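You operate a simulated robot arm through the tools that you are given. There is no shell and no other tool.

You run a simulated two-armed robot. Do the job below in one go: nothing can be reset, and whatever is moved stays where it is left.

## Task
Put the chives and the thyme back in the herb carousel.
Fine: a bay each; finish with the empty bay in the gap.

It is judged by the outcome, as a careful person would: the job done as asked, and still so three seconds after it is handed in. It fails if anything else is knocked over, pushed out of place, dropped, spilled or broken.

## Robot
Two 7-joint arms with two-finger grippers on one trunk that stands fixed in place. Base frame: the origin is at the foot of the trunk, x ahead of it, y to its left, z up; the work surface is at about z = 1050. Readings come in mm, degrees, newtons and seconds.
The left shoulder is at [22, 175, 1429], the right one opposite. With the tool pointing down near the work surface each hand reaches from about 100 to 820 mm from the base axis, measured 20 degrees to its own side. Payload 2.94 kg a hand.
The tool frame of a hand sits at the grasp point between the pads (the TCP): z along the fingers, y along the line on which they close. The tips reach 30 mm beyond it. The gripper opens to 138 mm. The gripper's body begins 109 mm behind the TCP.
Orientation is told as [roll, pitch, yaw] about the base's x, y, z axes, in that order, counted from this pose: with the fingers straight down and closing along the base's y, the tool's x points along the base's -x, its y along +y and its z along -z.

## Interface
- The arms move only by the tool servo_tool. It takes "left_increments", "right_increments" or both (then of equal length, played together; a hand with none holds still); each is a list of rows, each an object (a shift or turn left out is 0, a gripper value left out holds the last) with "offset": the shift along the tool's x, y, z in units of 200 mm (1.0 is 200 mm), a list of three; "angular": the turn, a rotation vector about the tool's x, y, z in units of 180 degrees (1.0 is 180 degrees), a list of three; "grip": the finger opening in mm, from 0 to 138. In form: [{"offset": [x, y, z], "angular": [wx, wy, wz], "grip": grip}, ...]. A call has 1 to 20 rows; each row is the pose to reach, as a shift and turn from the pose commanded when the call began, along the tool's axes at that moment. A call with a number of a shift or a turn outside -1 to 1 is refused whole. A row lasts 0.2 s, in which the tool goes at most 50 mm and 8.6 degrees; a call with a longer step from one row to the next is refused whole, and so is a gripper value outside its range. Where a pose cannot be reached the arm comes as near as it can. A force on the tool above 40 N (or 10 N above the force at the start of the call, whichever is more), or a blocked arm, ends the call early, and 0.2 s more pass. The fingers move at their own pace and stop on an object; they squeeze with about 28 N. The grip force told is the motor's: it shows also when the fingers shut on nothing. Time passes only in rows, and 0.2 s behind the last, so rows that repeat a pose let the fingers close. The reply holds the time, the measured pose of the TCP, the force on the tool along the base axes, the opening and the grip force, in the units named above and with some noise, with the torque about the TCP (base axes, N m) and any sound that the robot's microphone picked up, and new pictures: "views" is both (left out), scene, wrist or none (wrist: the cameras of the hands that moved).
- Cameras (640 x 400 px; columns grow to the right, rows downward): "scene" is now at [63.1, 0.8, 1904.8]; the picture's right is [0.02, -1.00, 0.00], its down [-0.74, -0.01, -0.67] and it looks along [0.67, 0.01, -0.74] (base axes); focal length 348 px, centre (320, 200). "left" rides on the left gripper at [71, -19, -146] in its tool frame; the picture's right is [0.26, 0.97, 0.00], its down [-0.85, 0.23, -0.48] and it looks along [-0.46, 0.12, 0.88] (tool axes); focal length 280 px, centre (320, 200). "right" rides on the right gripper at [71, 19, -146] in its tool frame; the picture's right is [-0.26, 0.97, 0.00], its down [-0.85, -0.23, -0.48] and it looks along [-0.46, -0.12, 0.88] (tool axes); focal length 280 px, centre (320, 200). There is no depth. A picture from a camera that has moved, and an enlarged one, comes with that camera's place and axes in the base frame and with its lens.
- raise_lower(by): slides the trunk up (or, below 0, down) by that many mm; the arms and the scene camera ride with it, the base frame stays. It gives what a move gives, with no picture.
- aim_head(pan, tilt): turns the head with the scene camera to pan (to the left, within 120 degrees either way) and tilt (down, from -29 to 69), counted from straight ahead of the robot. It gives what a move gives, and a new picture of the scene camera.
- inspect(camera, box): a new picture of the part [left, top, right, bottom] of that camera's present view, enlarged. No time passes.
- finish_job(): hands the job in; it is judged then, once.

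Places have to be worked out from the pictures, the camera data and where the tool is seen. Open the grippers and draw the arms clear of the work before you hand the job in, unless the task says otherwise.

The tools are called after "Request:" as a command line: name --argument value ..., lists and objects as JSON in quotes. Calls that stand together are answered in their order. servo_tool: Moves the arms, as the interface text tells. Its arguments: {"type":"object","properties":{"left_increments":{"type":"array","items":{"type":"object","properties":{"offset":{"type":"array","items":{"type":"number"}},"angular":{"type":"array","items":{"type":"number"}},"grip":{"type":"number"}}}},"right_increments":{"type":"array","items":{"type":"object","properties":{"offset":{"type":"array","items":{"type":"number"}},"angular":{"type":"array","items":{"type":"number"}},"grip":{"type":"number"}}}},"views":{"type":"string","enum":["both","scene","wrist","none"]}},"required":[]} The other tools are called the same way: raise_lower (by) slides the trunk up or down; aim_head (pan, tilt) turns the head that bears the scene camera; inspect (camera, box) takes an enlarged picture of a part of a camera's view; finish_job () hands the job in.

At the start:

```text
clock: 0.0
left_tool_pos: [551.5, 204.5, 1453.0]
left_ee_rot: [0.0, 0.0, 0.0]
left_force: [-0.2, -0.3, -0.4]
left_ft_torque: [0.0, -0.02, 0.04]
left_grip_width: 137.9
left_gripper_force: 0.1
right_tool_pos: [555.6, -378.9, 1498.0]
right_ee_rot: [0.0, 0.0, 0.1]
right_force: [-0.3, 0.5, -0.1]
right_ft_torque: [-0.01, -0.02, 0.01]
right_grip_width: 137.9
right_gripper_force: 0.1
trunk travel left (down, up): [-600.0, 134.0]
head pan, tilt: [1.0, 47.9]
```

scene: 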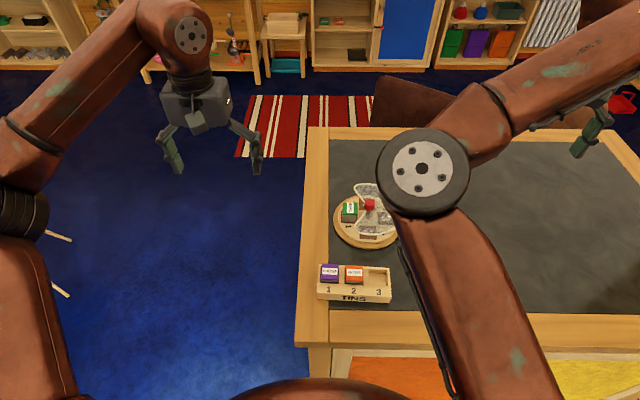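
right: 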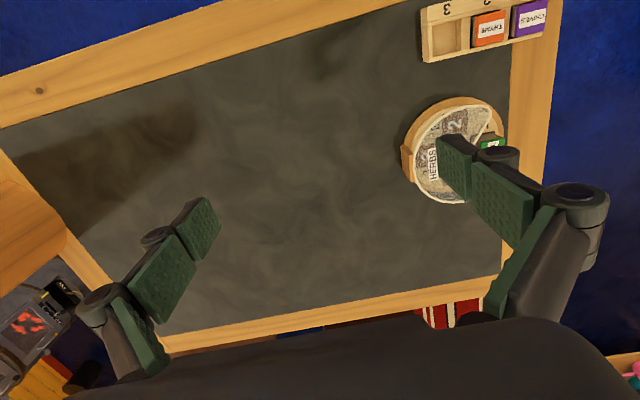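
left: 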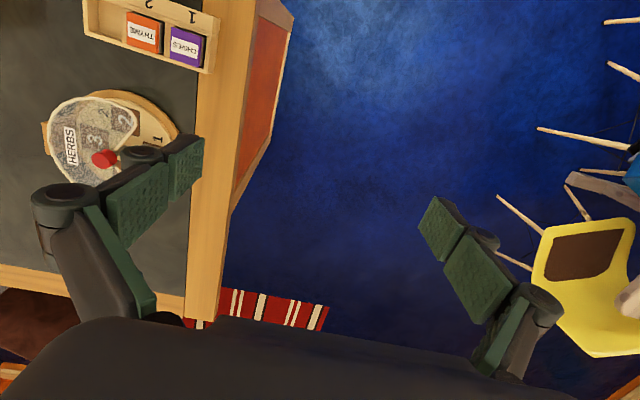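

I'll start by looking closely at the carousel and the tin rack before moving anything.

Request:
inspect --camera "scene" --box '[300, 170, 420, 310]'

Request:
inspect --camera "left" --box '[20, 0, 240, 220]'

Request:
inspect --camera "right" --box '[380, 0, 580, 220]'

```text
2.86 times, centred on (360, 240) of scene
camera zoom: at [63.1, 0.8, 1904.8], right [0.02, -1.0, 0.0], down [-0.74, -0.01, -0.67], along [0.67, 0.01, -0.74], focal length 993 px, centre (206, 86)
```

zoom: 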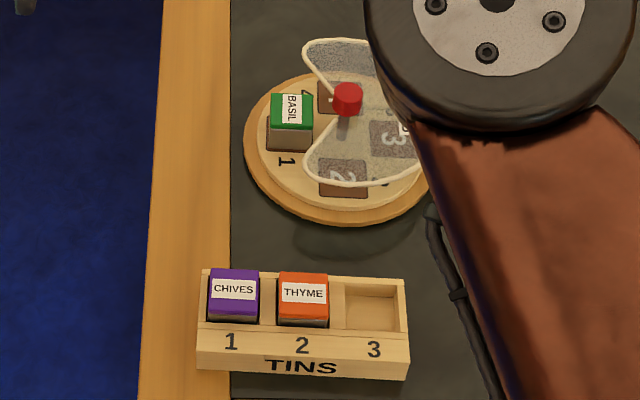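

```text
1.82 times, centred on (130, 110) of left
camera zoom: at [480.1, 185.6, 1598.0], right [-0.26, 0.97, 0.0], down [0.85, 0.23, 0.48], along [0.46, 0.12, -0.88], focal length 510 px, centre (666, 364)
```

zoom: 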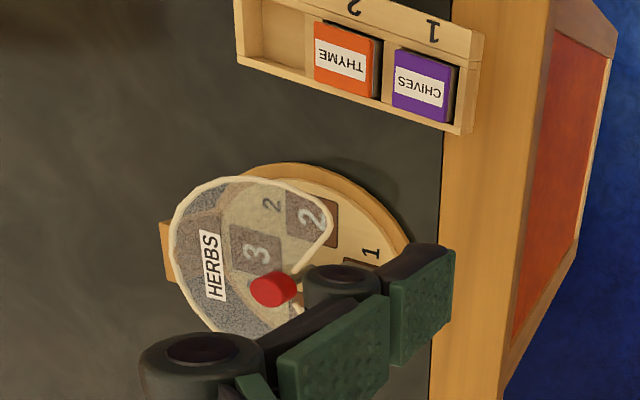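

```text
1.82 times, centred on (480, 110) of right
camera zoom: at [484.6, -358.9, 1644.4], right [0.26, 0.97, 0.0], down [0.85, -0.23, 0.48], along [0.46, -0.12, -0.88], focal length 510 px, centre (29, 364)
```

zoom: 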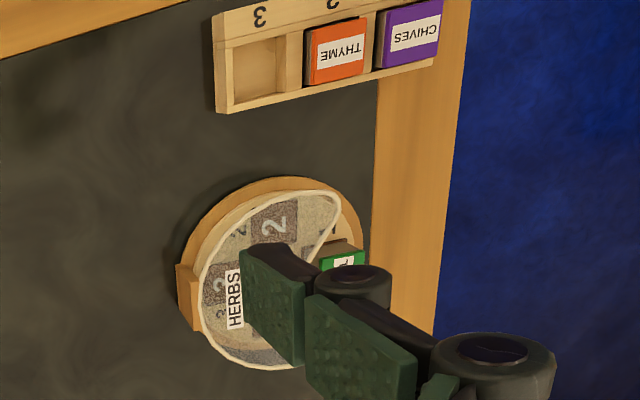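

Four-bay carousel, it seems: basil sits in bay 1 in the gap, with a clear cover over bays 2–4 and a red knob in the middle. The tins CHIVES and THYME are in rack slots 1 and 2 at about (535, -50..-90). I move the right hand inward to clear the scene view and see the carousel with its wrist camera.

Request:
servo_tool --right_increments '[{"offset": [0, 0.2, 0.0]}, {"offset": [0, 0.4, 0.0]}, {"offset": [0, 0.6, 0.0]}, {"offset": [0, 0.8, 0.0]}, {"offset": [0, 1.0, 0.0]}]'

```text
clock: 1.2
left_tool_pos: [549.5, 207.2, 1452.0]
left_ee_rot: [-0.2, 0.1, 0.1]
left_force: [-1.2, 1.1, 1.3]
left_ft_torque: [-0.06, -0.04, 0.02]
left_grip_width: 137.9
left_gripper_force: 0.1
right_tool_pos: [554.6, -175.5, 1496.2]
right_ee_rot: [-0.1, 0.1, 0.0]
right_force: [0.7, 0.2, -0.1]
right_ft_torque: [-0.06, -0.02, -0.03]
right_grip_width: 138.1
right_gripper_force: 0.1
trunk travel left (down, up): [-600.0, 134.0]
head pan, tilt: [1.0, 47.9]
camera scene: at [62.6, 3.3, 1904.9], right [0.02, -1.0, 0.0], down [-0.74, -0.01, -0.67], along [0.67, 0.01, -0.74], focal length 348 px, centre (320, 200)
camera right: at [482.9, -155.9, 1642.6], right [0.26, 0.97, 0.0], down [0.85, -0.23, 0.48], along [0.46, -0.13, -0.88], focal length 280 px, centre (320, 200)
```

scene: 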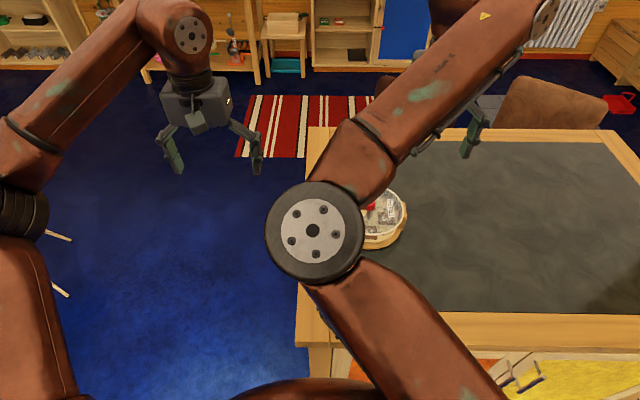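
right: 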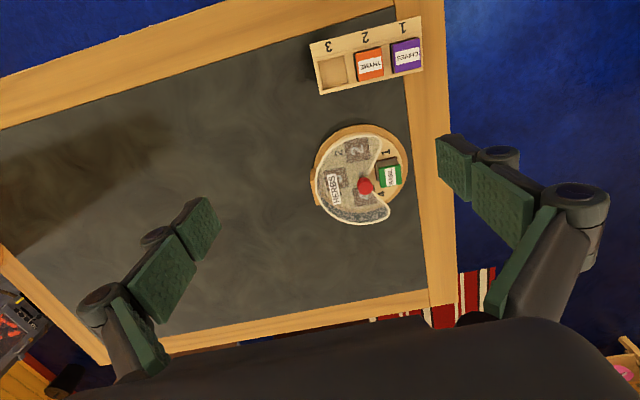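

The right wrist camera now sees both rack and carousel. I'll enlarge them.

Request:
inspect --camera "right" --box '[300, 110, 430, 235]'

Request:
inspect --camera "right" --box '[300, 10, 440, 100]'

```text
3.20 times, centred on (365, 172) of right
camera zoom: at [482.9, -155.9, 1642.6], right [0.26, 0.97, 0.0], down [0.85, -0.23, 0.48], along [0.46, -0.13, -0.88], focal length 897 px, centre (176, 288)
```

zoom: 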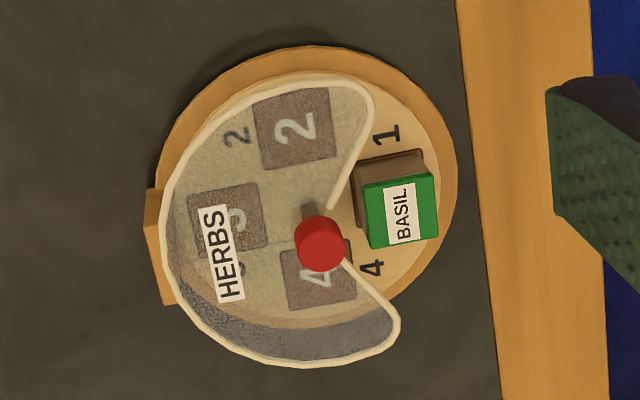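

```text
4.44 times, centred on (370, 55) of right
camera zoom: at [482.9, -155.9, 1642.6], right [0.26, 0.97, 0.0], down [0.85, -0.23, 0.48], along [0.46, -0.13, -0.88], focal length 1246 px, centre (98, 844)
```

zoom: 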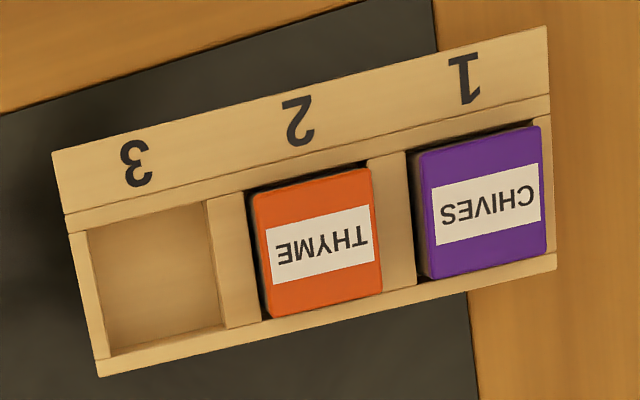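

The carousel centre and knob triangulate to about (727, -132, 1155), and the rack tins to roughly (531, -15) and (530, -80). I'll go closer with the right hand for a precise look.

Request:
servo_tool --right_increments '[{"offset": [-0.084, 0.049, 0.168]}, {"offset": [-0.168, 0.098, 0.336]}, {"offset": [-0.252, 0.147, 0.504]}, {"offset": [-0.336, 0.196, 0.672]}, {"offset": [-0.42, 0.245, 0.84]}]'

Request:
inspect --camera "right" --box '[200, 90, 440, 290]'

```text
clock: 2.4
left_tool_pos: [552.3, 205.6, 1452.1]
left_ee_rot: [0.0, 0.1, 0.0]
left_force: [1.1, 0.0, -0.2]
left_ft_torque: [0.03, 0.06, 0.02]
left_grip_width: 137.9
left_gripper_force: 0.1
right_tool_pos: [641.4, -128.7, 1331.0]
right_ee_rot: [-0.1, 0.0, 0.0]
right_force: [0.1, -0.6, -0.2]
right_ft_torque: [0.02, 0.03, -0.02]
right_grip_width: 137.9
right_gripper_force: 0.1
trunk travel left (down, up): [-600.0, 134.0]
head pan, tilt: [1.0, 47.9]
camera scene: at [65.1, 1.7, 1904.8], right [0.02, -1.0, 0.0], down [-0.74, -0.01, -0.67], along [0.67, 0.01, -0.74], focal length 348 px, centre (320, 200)
camera right: at [569.8, -108.1, 1476.9], right [0.26, 0.97, 0.0], down [0.85, -0.23, 0.48], along [0.46, -0.13, -0.88], focal length 280 px, centre (320, 200)
```

scene: 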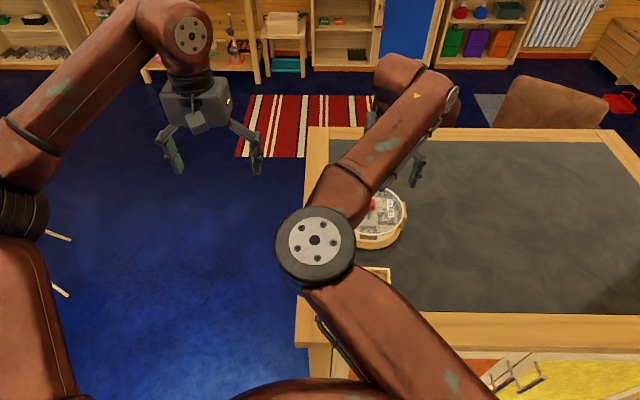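
right: 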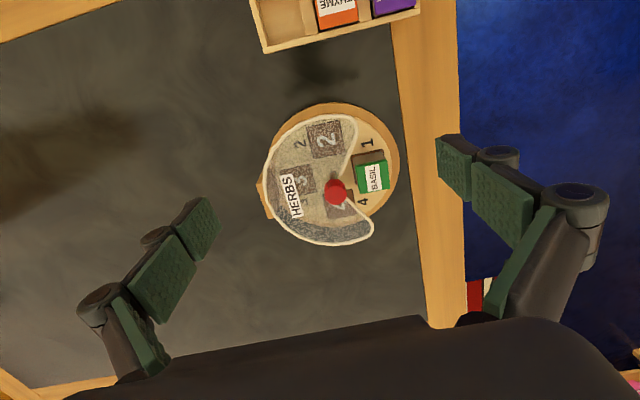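

```text
2.00 times, centred on (320, 190) of right
camera zoom: at [569.8, -108.1, 1476.9], right [0.26, 0.97, 0.0], down [0.85, -0.23, 0.48], along [0.46, -0.13, -0.88], focal length 561 px, centre (320, 220)
```

zoom: 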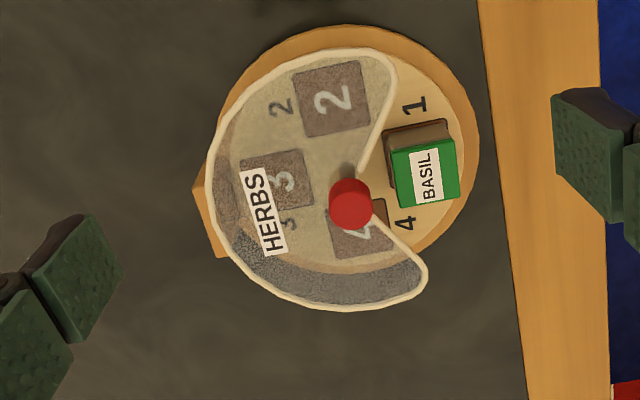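

The view is top-down; I need heights. I'll roll the left hand so its camera looks obliquely at the carousel and rack from the left.

Request:
servo_tool --left_increments '[{"offset": [0, 0, 0.12], "angular": [0.046, 0, 0]}, {"offset": [0, 0, 0.24], "angular": [0.092, 0, 0]}, {"offset": [0, 0, 0.36], "angular": [0.138, 0, 0]}, {"offset": [0, 0, 0.48], "angular": [0.184, 0, 0]}, {"offset": [0, 0, 0.6], "angular": [0.23, 0, 0]}, {"offset": [0, 0, 0.72], "angular": [0.276, 0, 0]}, {"offset": [0, 0, 0.84], "angular": [0.322, 0, 0]}]' --views "wrist"

```text
clock: 4.0
left_tool_pos: [550.1, 207.4, 1283.8]
left_ee_rot: [-58.2, -0.1, 0.1]
left_force: [-1.2, 1.6, 0.3]
left_ft_torque: [0.01, 0.0, -0.03]
left_grip_width: 138.0
left_gripper_force: 0.2
right_tool_pos: [639.6, -126.3, 1331.0]
right_ee_rot: [-0.1, 0.0, 0.0]
right_force: [0.2, 0.4, 0.1]
right_ft_torque: [-0.04, 0.0, -0.01]
right_grip_width: 137.9
right_gripper_force: 0.1
trunk travel left (down, up): [-600.0, 134.0]
head pan, tilt: [1.0, 47.9]
camera left: at [478.7, 320.8, 1377.5], right [-0.26, 0.51, -0.82], down [0.85, 0.53, 0.06], along [0.46, -0.68, -0.57], focal length 280 px, centre (320, 200)
```

left: 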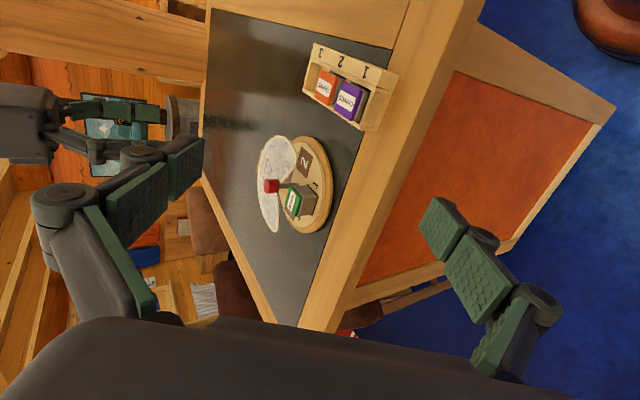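

Request:
inspect --camera "left" --box '[240, 120, 350, 245]'

Request:
inspect --camera "left" --box '[290, 30, 410, 140]'

```text
3.20 times, centred on (295, 182) of left
camera zoom: at [478.7, 320.8, 1377.5], right [-0.26, 0.51, -0.82], down [0.85, 0.53, 0.06], along [0.46, -0.68, -0.57], focal length 897 px, centre (400, 256)
```

zoom: 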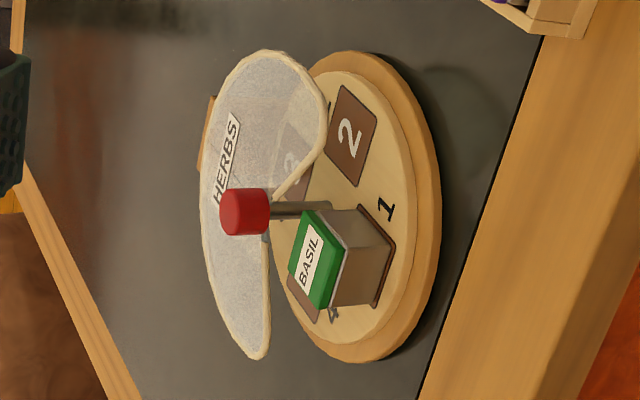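

```text
3.64 times, centred on (350, 85) of left
camera zoom: at [478.7, 320.8, 1377.5], right [-0.26, 0.51, -0.82], down [0.85, 0.53, 0.06], along [0.46, -0.68, -0.57], focal length 1020 px, centre (211, 618)
```

zoom: 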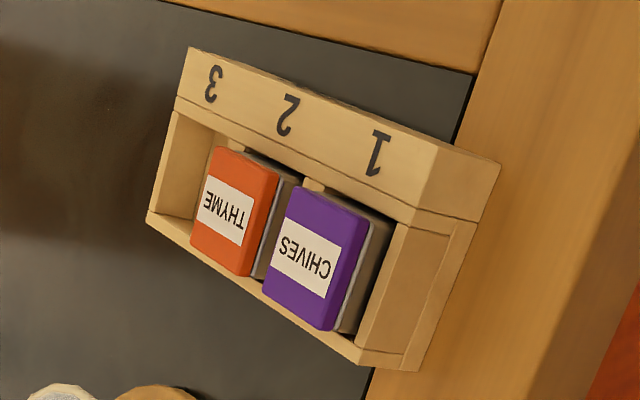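

Zooms are rendered sharply, so I'll enlarge the rack and carousel further from this oblique view to read heights and clearances.

Request:
inspect --camera "left" --box '[310, 50, 390, 100]'

Request:
inspect --camera "left" --box '[305, 80, 365, 125]'

Request:
inspect --camera "left" --box '[250, 135, 340, 240]'

Request:
inspect --camera "right" --box '[255, 95, 405, 255]'

```text
8.00 times, centred on (350, 75) of left
camera zoom: at [478.7, 320.8, 1377.5], right [-0.26, 0.51, -0.82], down [0.85, 0.53, 0.06], along [0.46, -0.68, -0.57], focal length 2243 px, centre (80, 1200)
```

zoom: 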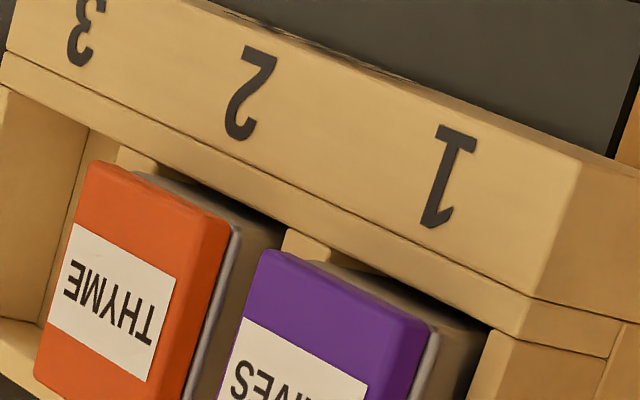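

```text
8.89 times, centred on (335, 102) of left
camera zoom: at [478.7, 320.8, 1377.5], right [-0.26, 0.51, -0.82], down [0.85, 0.53, 0.06], along [0.46, -0.68, -0.57], focal length 2492 px, centre (187, 1067)
```

zoom: 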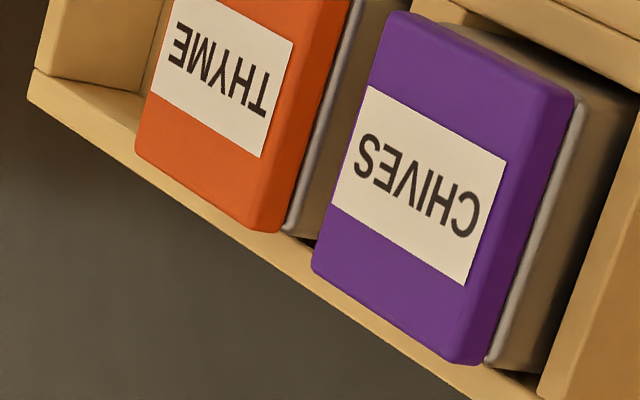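

```text
3.81 times, centred on (295, 188) of left
camera zoom: at [478.7, 320.8, 1377.5], right [-0.26, 0.51, -0.82], down [0.85, 0.53, 0.06], along [0.46, -0.68, -0.57], focal length 1068 px, centre (415, 248)
```

zoom: 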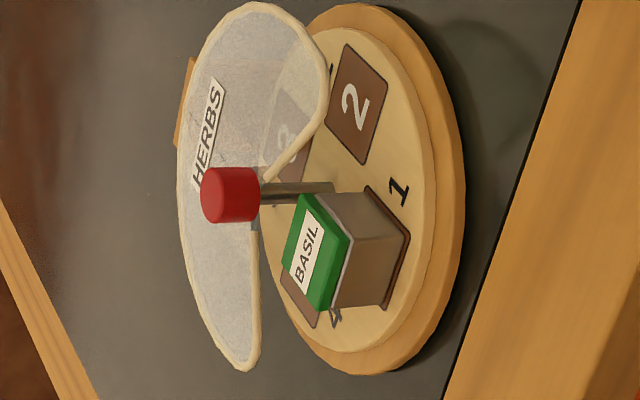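

```text
2.50 times, centred on (330, 175) of right
camera zoom: at [568.7, -107.0, 1477.5], right [0.26, 0.97, 0.0], down [0.85, -0.23, 0.48], along [0.46, -0.13, -0.88], focal length 701 px, centre (295, 262)
```

zoom: 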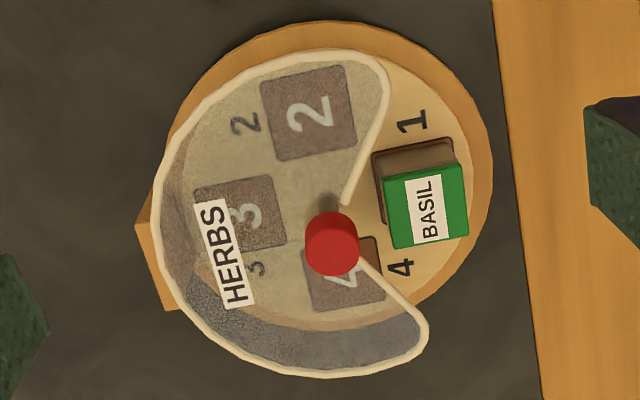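

To read rack wall heights and tin protrusion I need a lower, nearly horizontal view; I'll lower the left hand (off the table's left side) and roll it further.

Request:
servo_tool --left_increments '[{"offset": [0.121, 0.09, 0.074], "angular": [0.0244, 0, 0]}, {"offset": [0.242, 0.179, 0.147], "angular": [0.0489, 0, 0]}, {"offset": [0.363, 0.269, 0.221], "angular": [0.0733, 0, 0]}, {"offset": [0.484, 0.358, 0.295], "angular": [0.0978, 0, 0]}, {"offset": [0.605, 0.448, 0.3685], "angular": [0.1222, 0, 0]}]' --views "wrist"

```text
clock: 5.2
left_tool_pos: [427.8, 188.4, 1168.8]
left_ee_rot: [-80.0, -0.1, 0.0]
left_force: [0.2, 1.0, 0.7]
left_ft_torque: [0.01, -0.04, 0.0]
left_grip_width: 138.1
left_gripper_force: 0.0
right_tool_pos: [641.6, -129.3, 1331.8]
right_ee_rot: [0.0, 0.0, 0.1]
right_force: [-0.7, 0.7, 0.4]
right_ft_torque: [0.01, 0.0, 0.03]
right_grip_width: 138.0
right_gripper_force: 0.1
trunk travel left (down, up): [-600.0, 134.0]
head pan, tilt: [1.0, 47.9]
camera left: at [357.2, 328.9, 1213.7], right [-0.26, 0.17, -0.95], down [0.85, 0.51, -0.14], along [0.46, -0.84, -0.27], focal length 280 px, centre (320, 200)
```

left: 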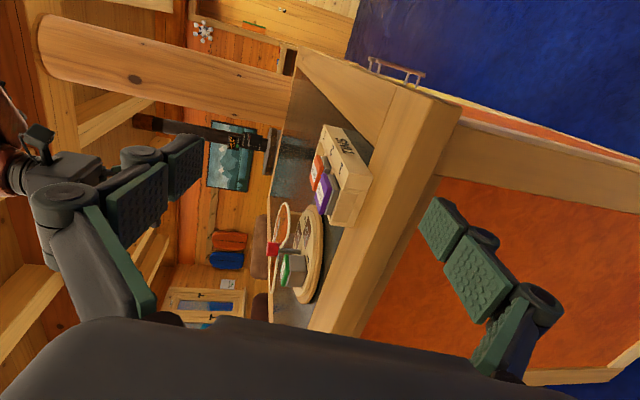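

Request:
inspect --camera "left" --box '[300, 120, 380, 230]'

Request:
inspect --camera "left" --box '[255, 195, 335, 310]'

```text
3.64 times, centred on (340, 175) of left
camera zoom: at [357.2, 328.9, 1213.7], right [-0.26, 0.17, -0.95], down [0.85, 0.51, -0.14], along [0.46, -0.84, -0.27], focal length 1020 px, centre (247, 291)
```

zoom: 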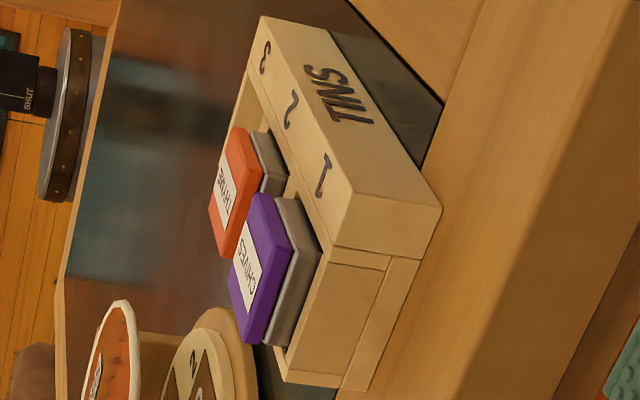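

```text
3.48 times, centred on (295, 252) of left
camera zoom: at [357.2, 328.9, 1213.7], right [-0.26, 0.17, -0.95], down [0.85, 0.51, -0.14], along [0.46, -0.84, -0.27], focal length 975 px, centre (407, 17)
```

zoom: 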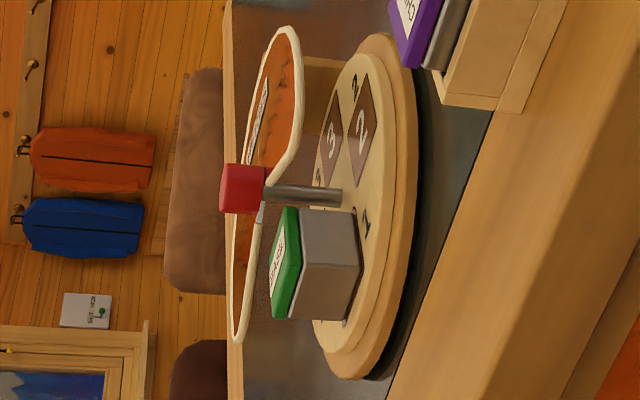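

Request:
inspect --camera "left" --box '[315, 165, 355, 190]'

Request:
inspect --camera "left" --box '[312, 185, 352, 220]'

Request:
inspect --camera "left" --box '[275, 235, 315, 300]'

```text
16.00 times, centred on (335, 178) of left
camera zoom: at [357.2, 328.9, 1213.7], right [-0.26, 0.17, -0.95], down [0.85, 0.51, -0.14], along [0.46, -0.84, -0.27], focal length 4486 px, centre (80, 560)
```

zoom: 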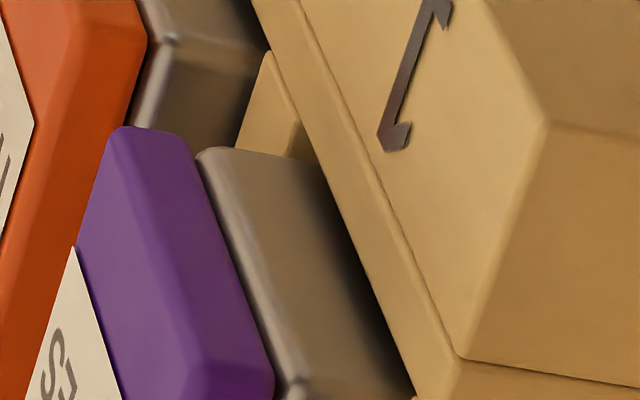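

```text
11.43 times, centred on (332, 202) of left
camera zoom: at [357.2, 328.9, 1213.7], right [-0.26, 0.17, -0.95], down [0.85, 0.51, -0.14], along [0.46, -0.84, -0.27], focal length 3204 px, centre (183, 171)
```

zoom: 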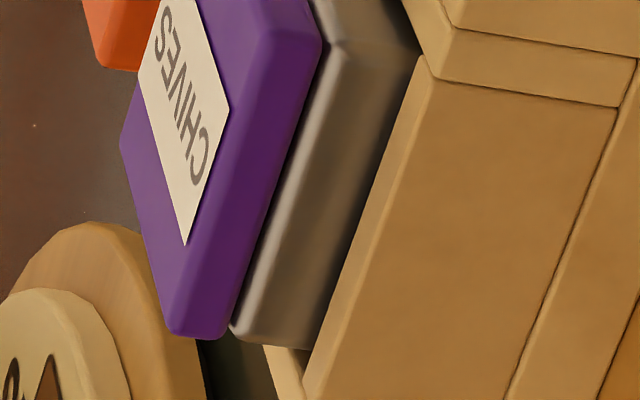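

```text
6.15 times, centred on (295, 268) of left
camera zoom: at [357.2, 328.9, 1213.7], right [-0.26, 0.17, -0.95], down [0.85, 0.51, -0.14], along [0.46, -0.84, -0.27], focal length 1726 px, centre (474, -215)
```

zoom: 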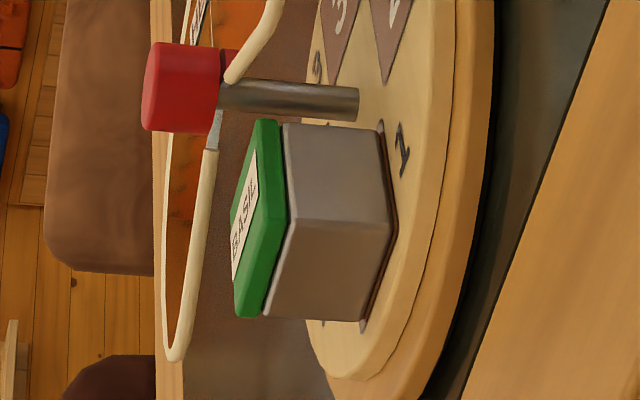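

Readings so far: rack tin tops ≈ z 1098 standing ~16 mm above the rack walls; turntable surface ≈ z 1072; basil at ≈(749, -79), top ≈ z 1110; cover ≈ z 1121; knob z ≈ 1121–1144, Ø≈29, centre ≈(746, -136). I take the right hand above the knob, turned +45°, to line up on it.

Request:
servo_tool --right_increments '[{"offset": [-0.089, -0.005, 0.083], "angular": [0, 0, -0.0417], "grip": 70}, {"offset": [-0.177, -0.01, 0.167], "angular": [0, 0, -0.0833], "grip": 70}, {"offset": [-0.266, -0.015, 0.25], "angular": [0, 0, -0.125], "grip": 70}, {"offset": [-0.355, -0.02, 0.333], "angular": [0, 0, -0.1667], "grip": 70}, {"offset": [-0.443, -0.025, 0.417], "angular": [0, 0, -0.2083], "grip": 70}, {"offset": [-0.532, -0.0305, 0.5], "angular": [0, 0, -0.25], "grip": 70}]'

```text
clock: 6.6
left_tool_pos: [429.2, 188.1, 1168.7]
left_ee_rot: [-79.8, 0.0, -0.1]
left_force: [-0.2, 0.1, 0.2]
left_ft_torque: [0.01, 0.04, -0.02]
left_grip_width: 138.1
left_gripper_force: 0.1
right_tool_pos: [747.5, -137.6, 1225.8]
right_ee_rot: [0.1, 0.0, 45.1]
right_force: [-0.1, -0.6, -0.3]
right_ft_torque: [0.03, 0.04, -0.02]
right_grip_width: 69.6
right_gripper_force: 0.0
trunk travel left (down, up): [-600.0, 134.0]
head pan, tilt: [1.0, 47.9]
camera scene: at [64.9, -0.3, 1904.8], right [0.02, -1.0, 0.0], down [-0.74, -0.01, -0.67], along [0.67, 0.01, -0.74], focal length 348 px, centre (320, 200)
camera right: at [683.3, -173.9, 1372.9], right [-0.5, 0.87, 0.0], down [0.76, 0.44, 0.48], along [0.41, 0.24, -0.88], focal length 280 px, centre (320, 200)
```

scene: 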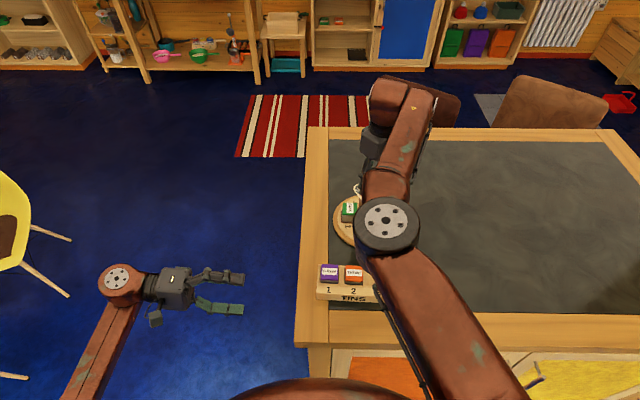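
right: 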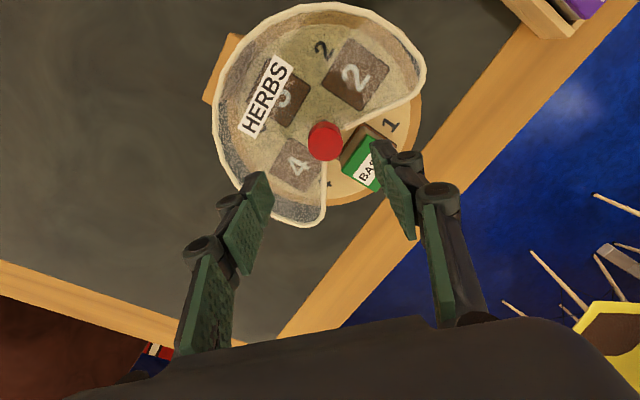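

Request:
inspect --camera "right" --box '[270, 100, 380, 185]'

Request:
inspect --camera "left" --box '[230, 170, 350, 310]'

```text
4.71 times, centred on (325, 142) of right
camera zoom: at [683.3, -173.9, 1372.9], right [-0.5, 0.87, 0.0], down [0.76, 0.44, 0.48], along [0.41, 0.24, -0.88], focal length 1320 px, centre (296, 471)
```

zoom: 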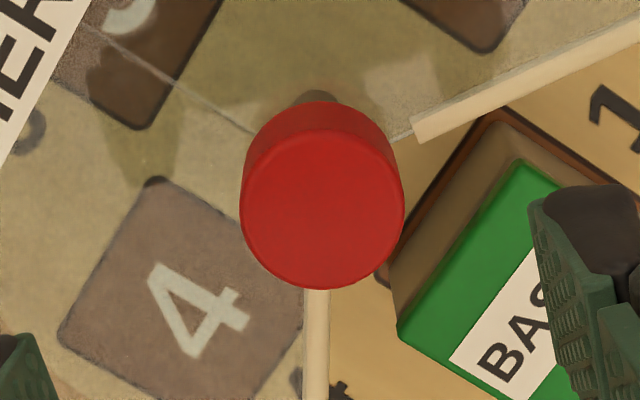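

```text
2.86 times, centred on (290, 240) of left
camera zoom: at [358.8, 328.4, 1213.3], right [-0.26, 0.17, -0.95], down [0.85, 0.51, -0.14], along [0.46, -0.84, -0.28], focal length 801 px, centre (406, 86)
```

zoom: 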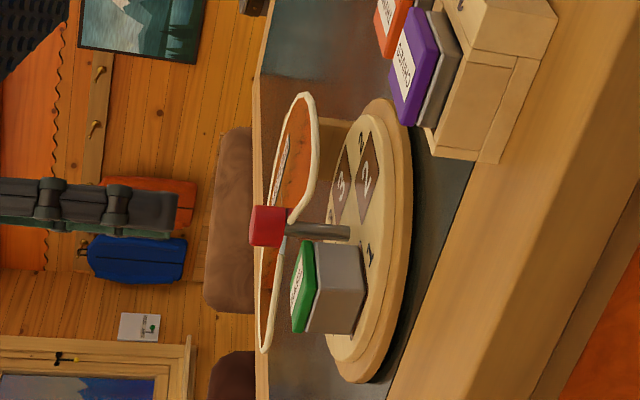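

The knob is about 6 mm off along the closing line. I shift to centre on it and come down to just above its top.

Request:
servo_tool --right_increments '[{"offset": [0.003, 0.015, 0.13], "grip": 60}, {"offset": [0.005, 0.03, 0.26], "grip": 60}, {"offset": [0.005, 0.03, 0.26], "grip": 60}]' --views "wrist"

Request:
inspect --camera "right" --box '[220, 100, 420, 240]'

Request:
inspect --camera "left" --box '[240, 190, 330, 290]'

```text
clock: 7.4
left_tool_pos: [427.2, 188.8, 1169.8]
left_ee_rot: [-80.0, 0.0, 0.1]
left_force: [-0.4, -0.2, 0.4]
left_ft_torque: [-0.03, 0.0, 0.01]
left_grip_width: 138.3
left_gripper_force: 0.1
right_tool_pos: [743.4, -132.3, 1180.6]
right_ee_rot: [-0.1, 0.0, 45.1]
right_force: [0.6, 0.4, -1.2]
right_ft_torque: [0.04, 0.0, 0.03]
right_grip_width: 59.8
right_gripper_force: 0.1
trunk travel left (down, up): [-600.0, 134.0]
head pan, tilt: [1.0, 47.9]
camera right: at [677.7, -167.7, 1327.1], right [-0.5, 0.87, 0.0], down [0.76, 0.44, 0.48], along [0.41, 0.24, -0.88], focal length 280 px, centre (320, 200)
```

right: 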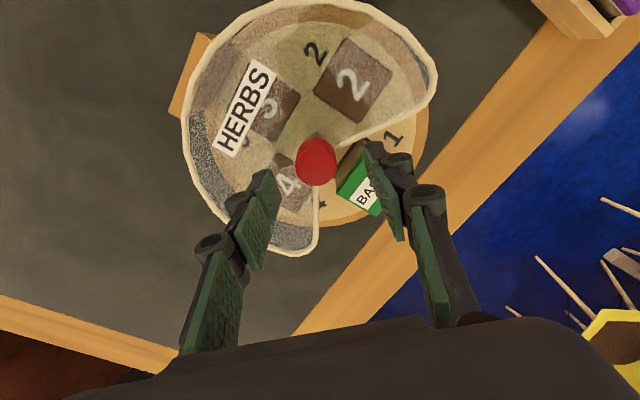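

```text
2.86 times, centred on (320, 170) of right
camera zoom: at [677.7, -167.7, 1327.1], right [-0.5, 0.87, 0.0], down [0.76, 0.44, 0.48], along [0.41, 0.24, -0.88], focal length 801 px, centre (320, 286)
```

zoom: 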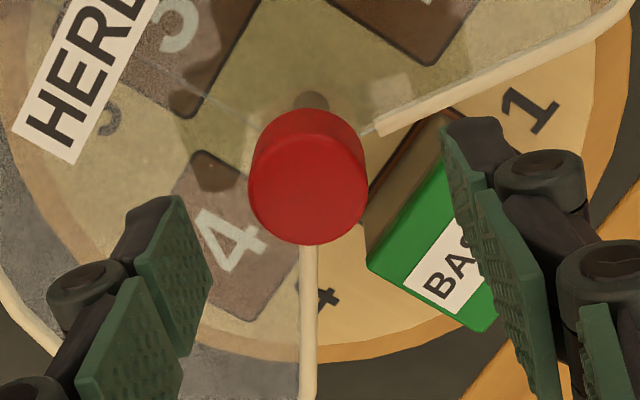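

```text
4.00 times, centred on (285, 240) of left
camera zoom: at [357.2, 329.5, 1213.5], right [-0.26, 0.17, -0.95], down [0.85, 0.51, -0.14], along [0.46, -0.84, -0.28], focal length 1122 px, centre (460, 40)
```

zoom: 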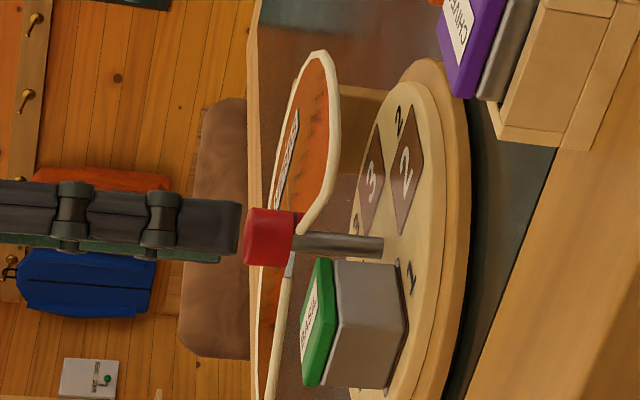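

Centred within ~3 mm and tips ~3 mm above the knob top. I correct the small offset, go down ~19 mm (tips staying clear of the cover), and close on the knob.

Request:
servo_tool --right_increments '[{"offset": [0.015, -0.0125, 0.0], "grip": 60}, {"offset": [0.015, -0.0125, 0.05], "grip": 60}, {"offset": [0.015, -0.0125, 0.095], "grip": 60}, {"offset": [0.015, -0.0125, 0.095], "grip": 20}, {"offset": [0.015, -0.0125, 0.095], "grip": 20}, {"offset": [0.015, -0.0125, 0.095], "grip": 20}, {"offset": [0.015, -0.0125, 0.095], "grip": 20}]' --views "wrist"

Request:
inspect --camera "left" --box '[240, 190, 330, 290]'

```text
clock: 9.0
left_tool_pos: [427.7, 189.5, 1169.8]
left_ee_rot: [-80.1, 0.0, 0.1]
left_force: [0.5, -0.3, -0.6]
left_ft_torque: [-0.01, -0.01, -0.05]
left_grip_width: 138.1
left_gripper_force: 0.0
right_tool_pos: [741.4, -136.2, 1159.3]
right_ee_rot: [-0.2, 0.0, 45.1]
right_force: [1.1, -0.4, 0.5]
right_ft_torque: [-0.17, 0.07, -0.03]
right_grip_width: 28.6
right_gripper_force: 28.3
trunk travel left (down, up): [-600.0, 134.0]
head pan, tilt: [1.0, 47.9]
camera right: at [677.0, -172.4, 1305.7], right [-0.5, 0.87, 0.0], down [0.76, 0.44, 0.48], along [0.41, 0.24, -0.88], focal length 280 px, centre (320, 200)
```

right: 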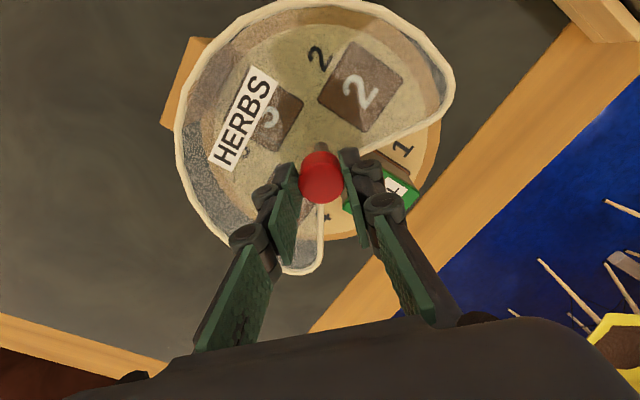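

```text
4.00 times, centred on (285, 240) of left
camera zoom: at [357.8, 329.1, 1213.5], right [-0.26, 0.17, -0.95], down [0.85, 0.51, -0.14], along [0.46, -0.84, -0.28], focal length 1122 px, centre (460, 40)
```

zoom: 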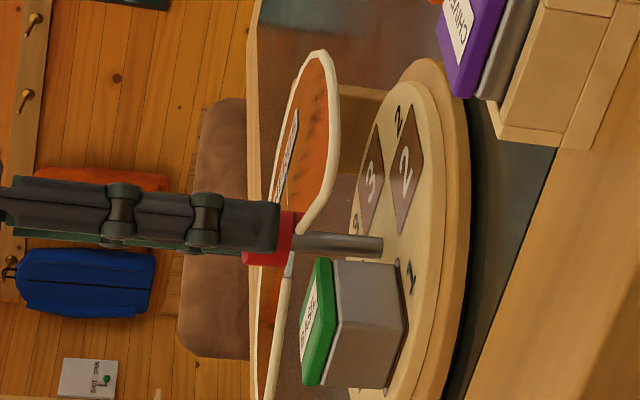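

Knob is gripped (28.6 mm, almost no side load). I first turn a small 15° clockwise to see whether the turntable follows.

Request:
servo_tool --right_increments '[{"angular": [0, 0, 0.0278], "grip": 20}, {"angular": [0, 0, 0.0556], "grip": 20}, {"angular": [0, 0, 0.0833], "grip": 20}]' --views "wrist"

Request:
inspect --camera "left" --box '[240, 190, 330, 310]'

```text
clock: 9.8
left_tool_pos: [428.3, 188.6, 1168.4]
left_ee_rot: [-80.1, 0.1, 0.0]
left_force: [-0.2, -0.1, -0.7]
left_ft_torque: [-0.03, 0.02, 0.01]
left_grip_width: 137.6
left_gripper_force: 0.1
right_tool_pos: [740.7, -134.6, 1159.4]
right_ee_rot: [-0.1, 0.0, 30.0]
right_force: [2.6, -1.7, 2.6]
right_ft_torque: [-0.3, 0.49, 0.02]
right_grip_width: 28.9
right_gripper_force: 27.6
trunk travel left (down, up): [-600.0, 134.0]
head pan, tilt: [1.0, 47.9]
camera right: at [669.3, -154.0, 1305.6], right [-0.26, 0.97, 0.0], down [0.85, 0.22, 0.48], along [0.46, 0.12, -0.88], focal length 280 px, centre (320, 200)
```

right: 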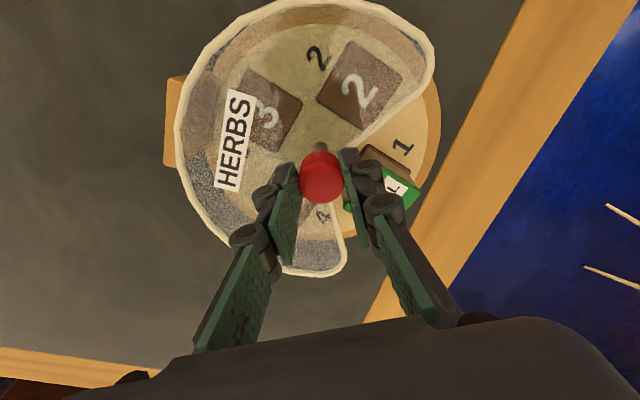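

```text
3.33 times, centred on (285, 250) of left
camera zoom: at [357.8, 329.2, 1213.4], right [-0.26, 0.17, -0.95], down [0.85, 0.51, -0.14], along [0.46, -0.84, -0.28], focal length 935 px, centre (437, 33)
```

zoom: 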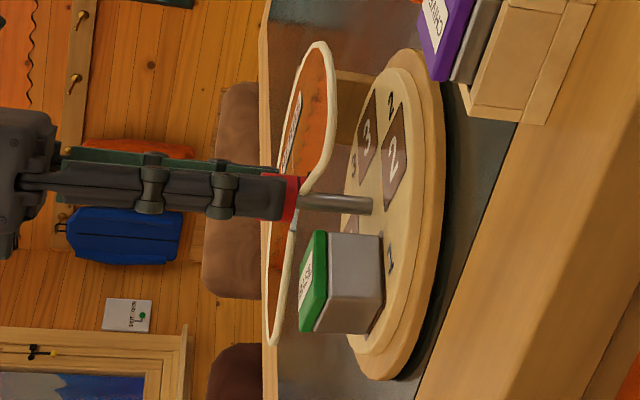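

The turntable turns with the knob and the cover stays fixed; loads are small. I continue the remaining 75° to bring bay 2 into the gap.

Request:
servo_tool --right_increments '[{"angular": [0, 0, 0.0417], "grip": 20}, {"angular": [0, 0, 0.0833], "grip": 20}, {"angular": [0, 0, 0.125], "grip": 20}, {"angular": [0, 0, 0.1667], "grip": 20}, {"angular": [0, 0, 0.2083], "grip": 20}, {"angular": [0, 0, 0.25], "grip": 20}, {"angular": [0, 0, 0.2917], "grip": 20}, {"angular": [0, 0, 0.3333], "grip": 20}, {"angular": [0, 0, 0.375], "grip": 20}, {"angular": [0, 0, 0.4167], "grip": 20}]' --views "wrist"

Request:
inspect --camera "left" --box '[240, 190, 330, 310]'

```text
clock: 12.0
left_tool_pos: [424.7, 189.9, 1171.5]
left_ee_rot: [-80.0, -0.2, 0.0]
left_force: [-0.8, 0.7, 0.8]
left_ft_torque: [0.03, -0.02, 0.16]
left_grip_width: 138.1
left_gripper_force: 0.1
right_tool_pos: [702.6, -137.5, 1227.7]
right_ee_rot: [3.8, -5.7, -28.2]
right_force: [-3.4, -0.6, -16.2]
right_ft_torque: [0.63, 0.03, -0.03]
right_grip_width: 29.2
right_gripper_force: 27.8
right hand out of reach, approached as far as the arm can: row 7, 8, 9, 10
trunk travel left (down, up): [-600.0, 134.0]
head pan, tilt: [1.0, 47.9]
camera right: at [631.5, -87.8, 1367.0], right [0.68, 0.73, 0.09], down [0.58, -0.61, 0.54], along [0.45, -0.32, -0.83], focal length 280 px, centre (320, 200)
```

right: 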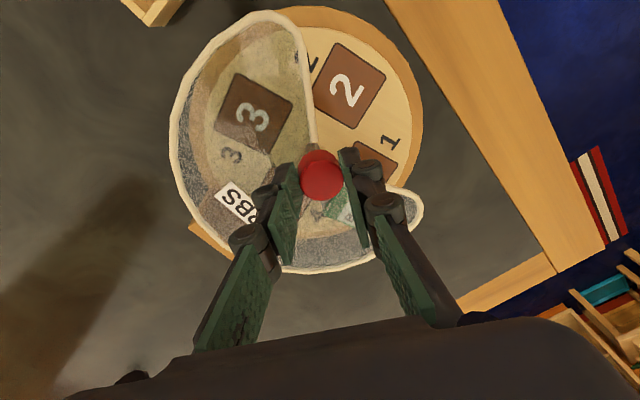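

```text
3.33 times, centred on (285, 250) of left
camera zoom: at [353.1, 330.4, 1215.0], right [-0.26, 0.17, -0.95], down [0.85, 0.51, -0.14], along [0.46, -0.84, -0.27], focal length 935 px, centre (437, 33)
```

zoom: 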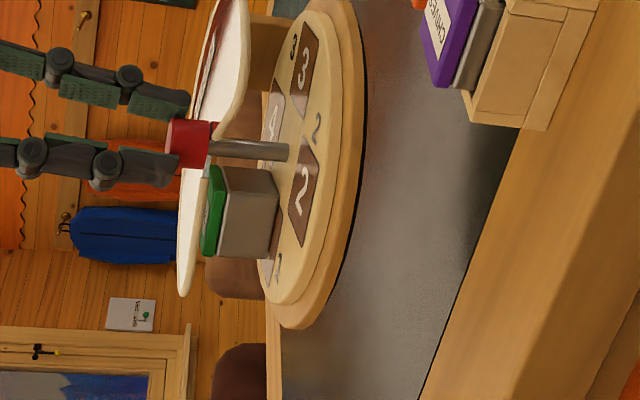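

The turn exceeded the wrist's reach, so the arm drew up and the whole carousel has been lifted off the table (16 N load), basil still in its bay. I hold still with a zero move to learn where the commanded pose now is before setting it back down gently.

Request:
servo_tool --right_increments '[{"offset": [0, 0, 0], "grip": 20}]'

Request:
inspect --camera "left" --box '[220, 150, 360, 310]'

```text
clock: 12.4
left_tool_pos: [431.3, 189.0, 1167.7]
left_ee_rot: [-79.8, 0.1, -0.1]
left_force: [0.4, -0.3, -0.7]
left_ft_torque: [0.01, 0.0, -0.03]
left_grip_width: 138.0
left_gripper_force: 0.1
right_tool_pos: [709.9, -139.8, 1222.5]
right_ee_rot: [3.7, -5.5, -28.3]
right_force: [0.0, -1.0, -11.1]
right_ft_torque: [0.12, 0.18, 0.02]
right_grip_width: 28.7
right_gripper_force: 28.4
trunk travel left (down, up): [-600.0, 134.0]
head pan, tilt: [1.0, 47.9]
camera scene: at [67.6, 0.2, 1904.6], right [0.02, -1.0, 0.0], down [-0.74, -0.01, -0.67], along [0.67, 0.01, -0.74], focal length 348 px, centre (320, 200)
camera right: at [639.6, -90.6, 1362.6], right [0.68, 0.73, 0.09], down [0.58, -0.61, 0.54], along [0.45, -0.32, -0.84], focal length 280 px, centre (320, 200)
```

scene: 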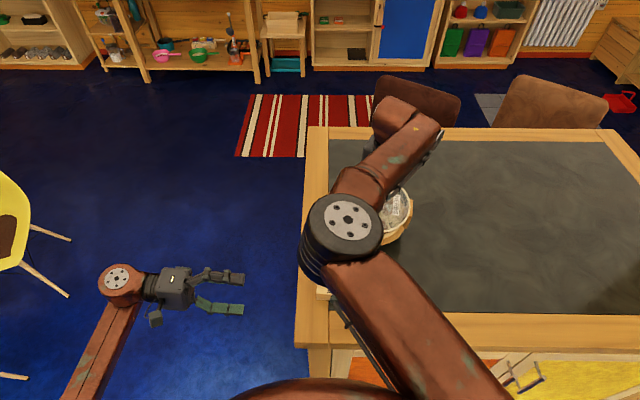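
right: 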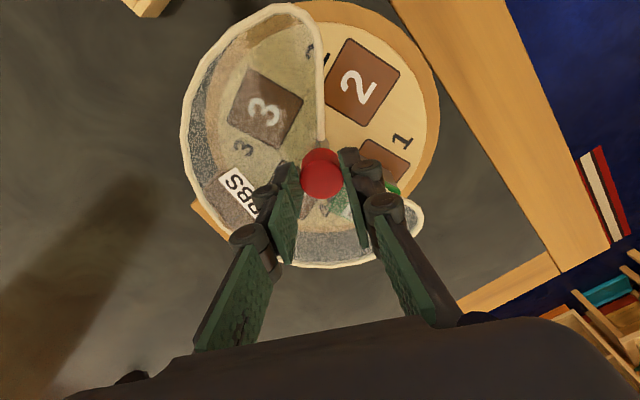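

```text
2.50 times, centred on (290, 230) of left
camera zoom: at [360.7, 328.5, 1212.7], right [-0.26, 0.17, -0.95], down [0.85, 0.51, -0.15], along [0.46, -0.84, -0.28], focal length 701 px, centre (395, 125)
```

zoom: 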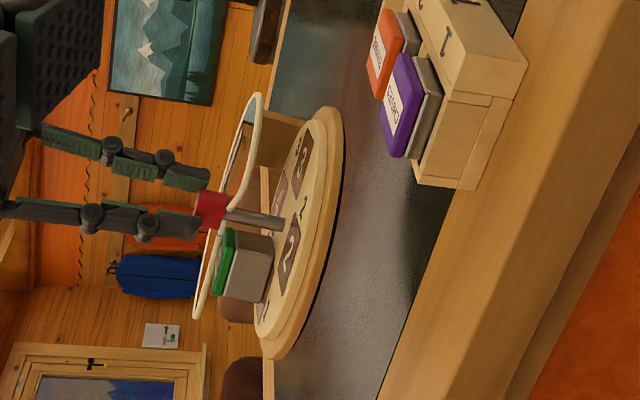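

The commanded pose was re-based near the actual one, and the hold is stable. I check the grip on the knob closely before lowering.

Request:
inspect --camera "left" --box '[255, 180, 325, 240]'

Request:
inspect --camera "right" --box '[180, 0, 460, 280]'

Request:
inspect --camera "left" --box '[290, 180, 380, 300]'

```text
6.67 times, centred on (290, 210) of left
camera zoom: at [360.7, 328.5, 1212.7], right [-0.26, 0.17, -0.95], down [0.85, 0.51, -0.15], along [0.46, -0.84, -0.28], focal length 1869 px, centre (520, 133)
```

zoom: 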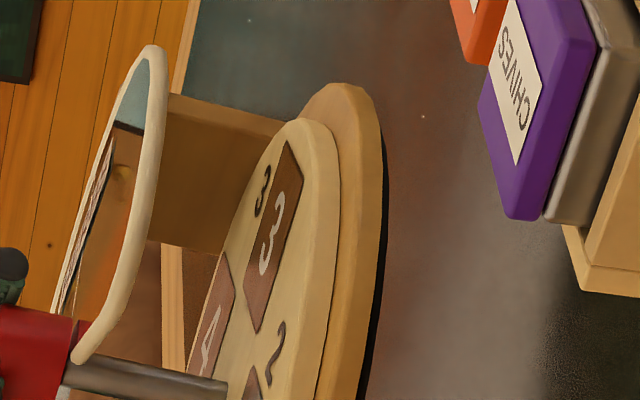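

```text
1.43 times, centred on (320, 140) of right
camera zoom: at [639.6, -90.6, 1362.6], right [0.68, 0.73, 0.09], down [0.58, -0.61, 0.54], along [0.45, -0.32, -0.84], focal length 401 px, centre (320, 286)
```

zoom: 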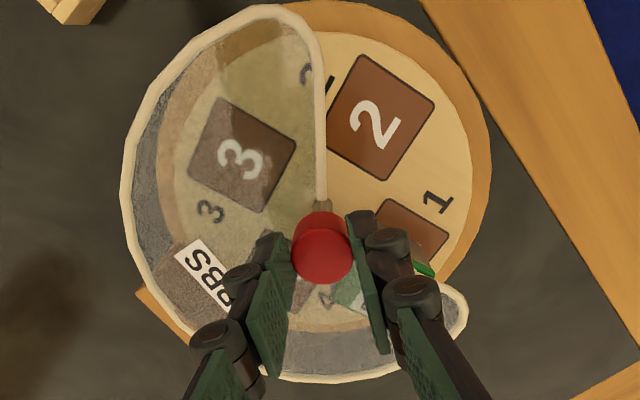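

```text
3.33 times, centred on (335, 240) of left
camera zoom: at [360.7, 328.5, 1212.7], right [-0.26, 0.17, -0.95], down [0.85, 0.51, -0.15], along [0.46, -0.84, -0.28], focal length 935 px, centre (270, 67)
```

zoom: 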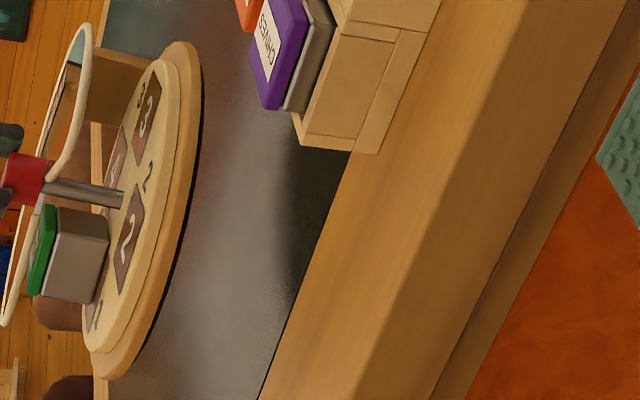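

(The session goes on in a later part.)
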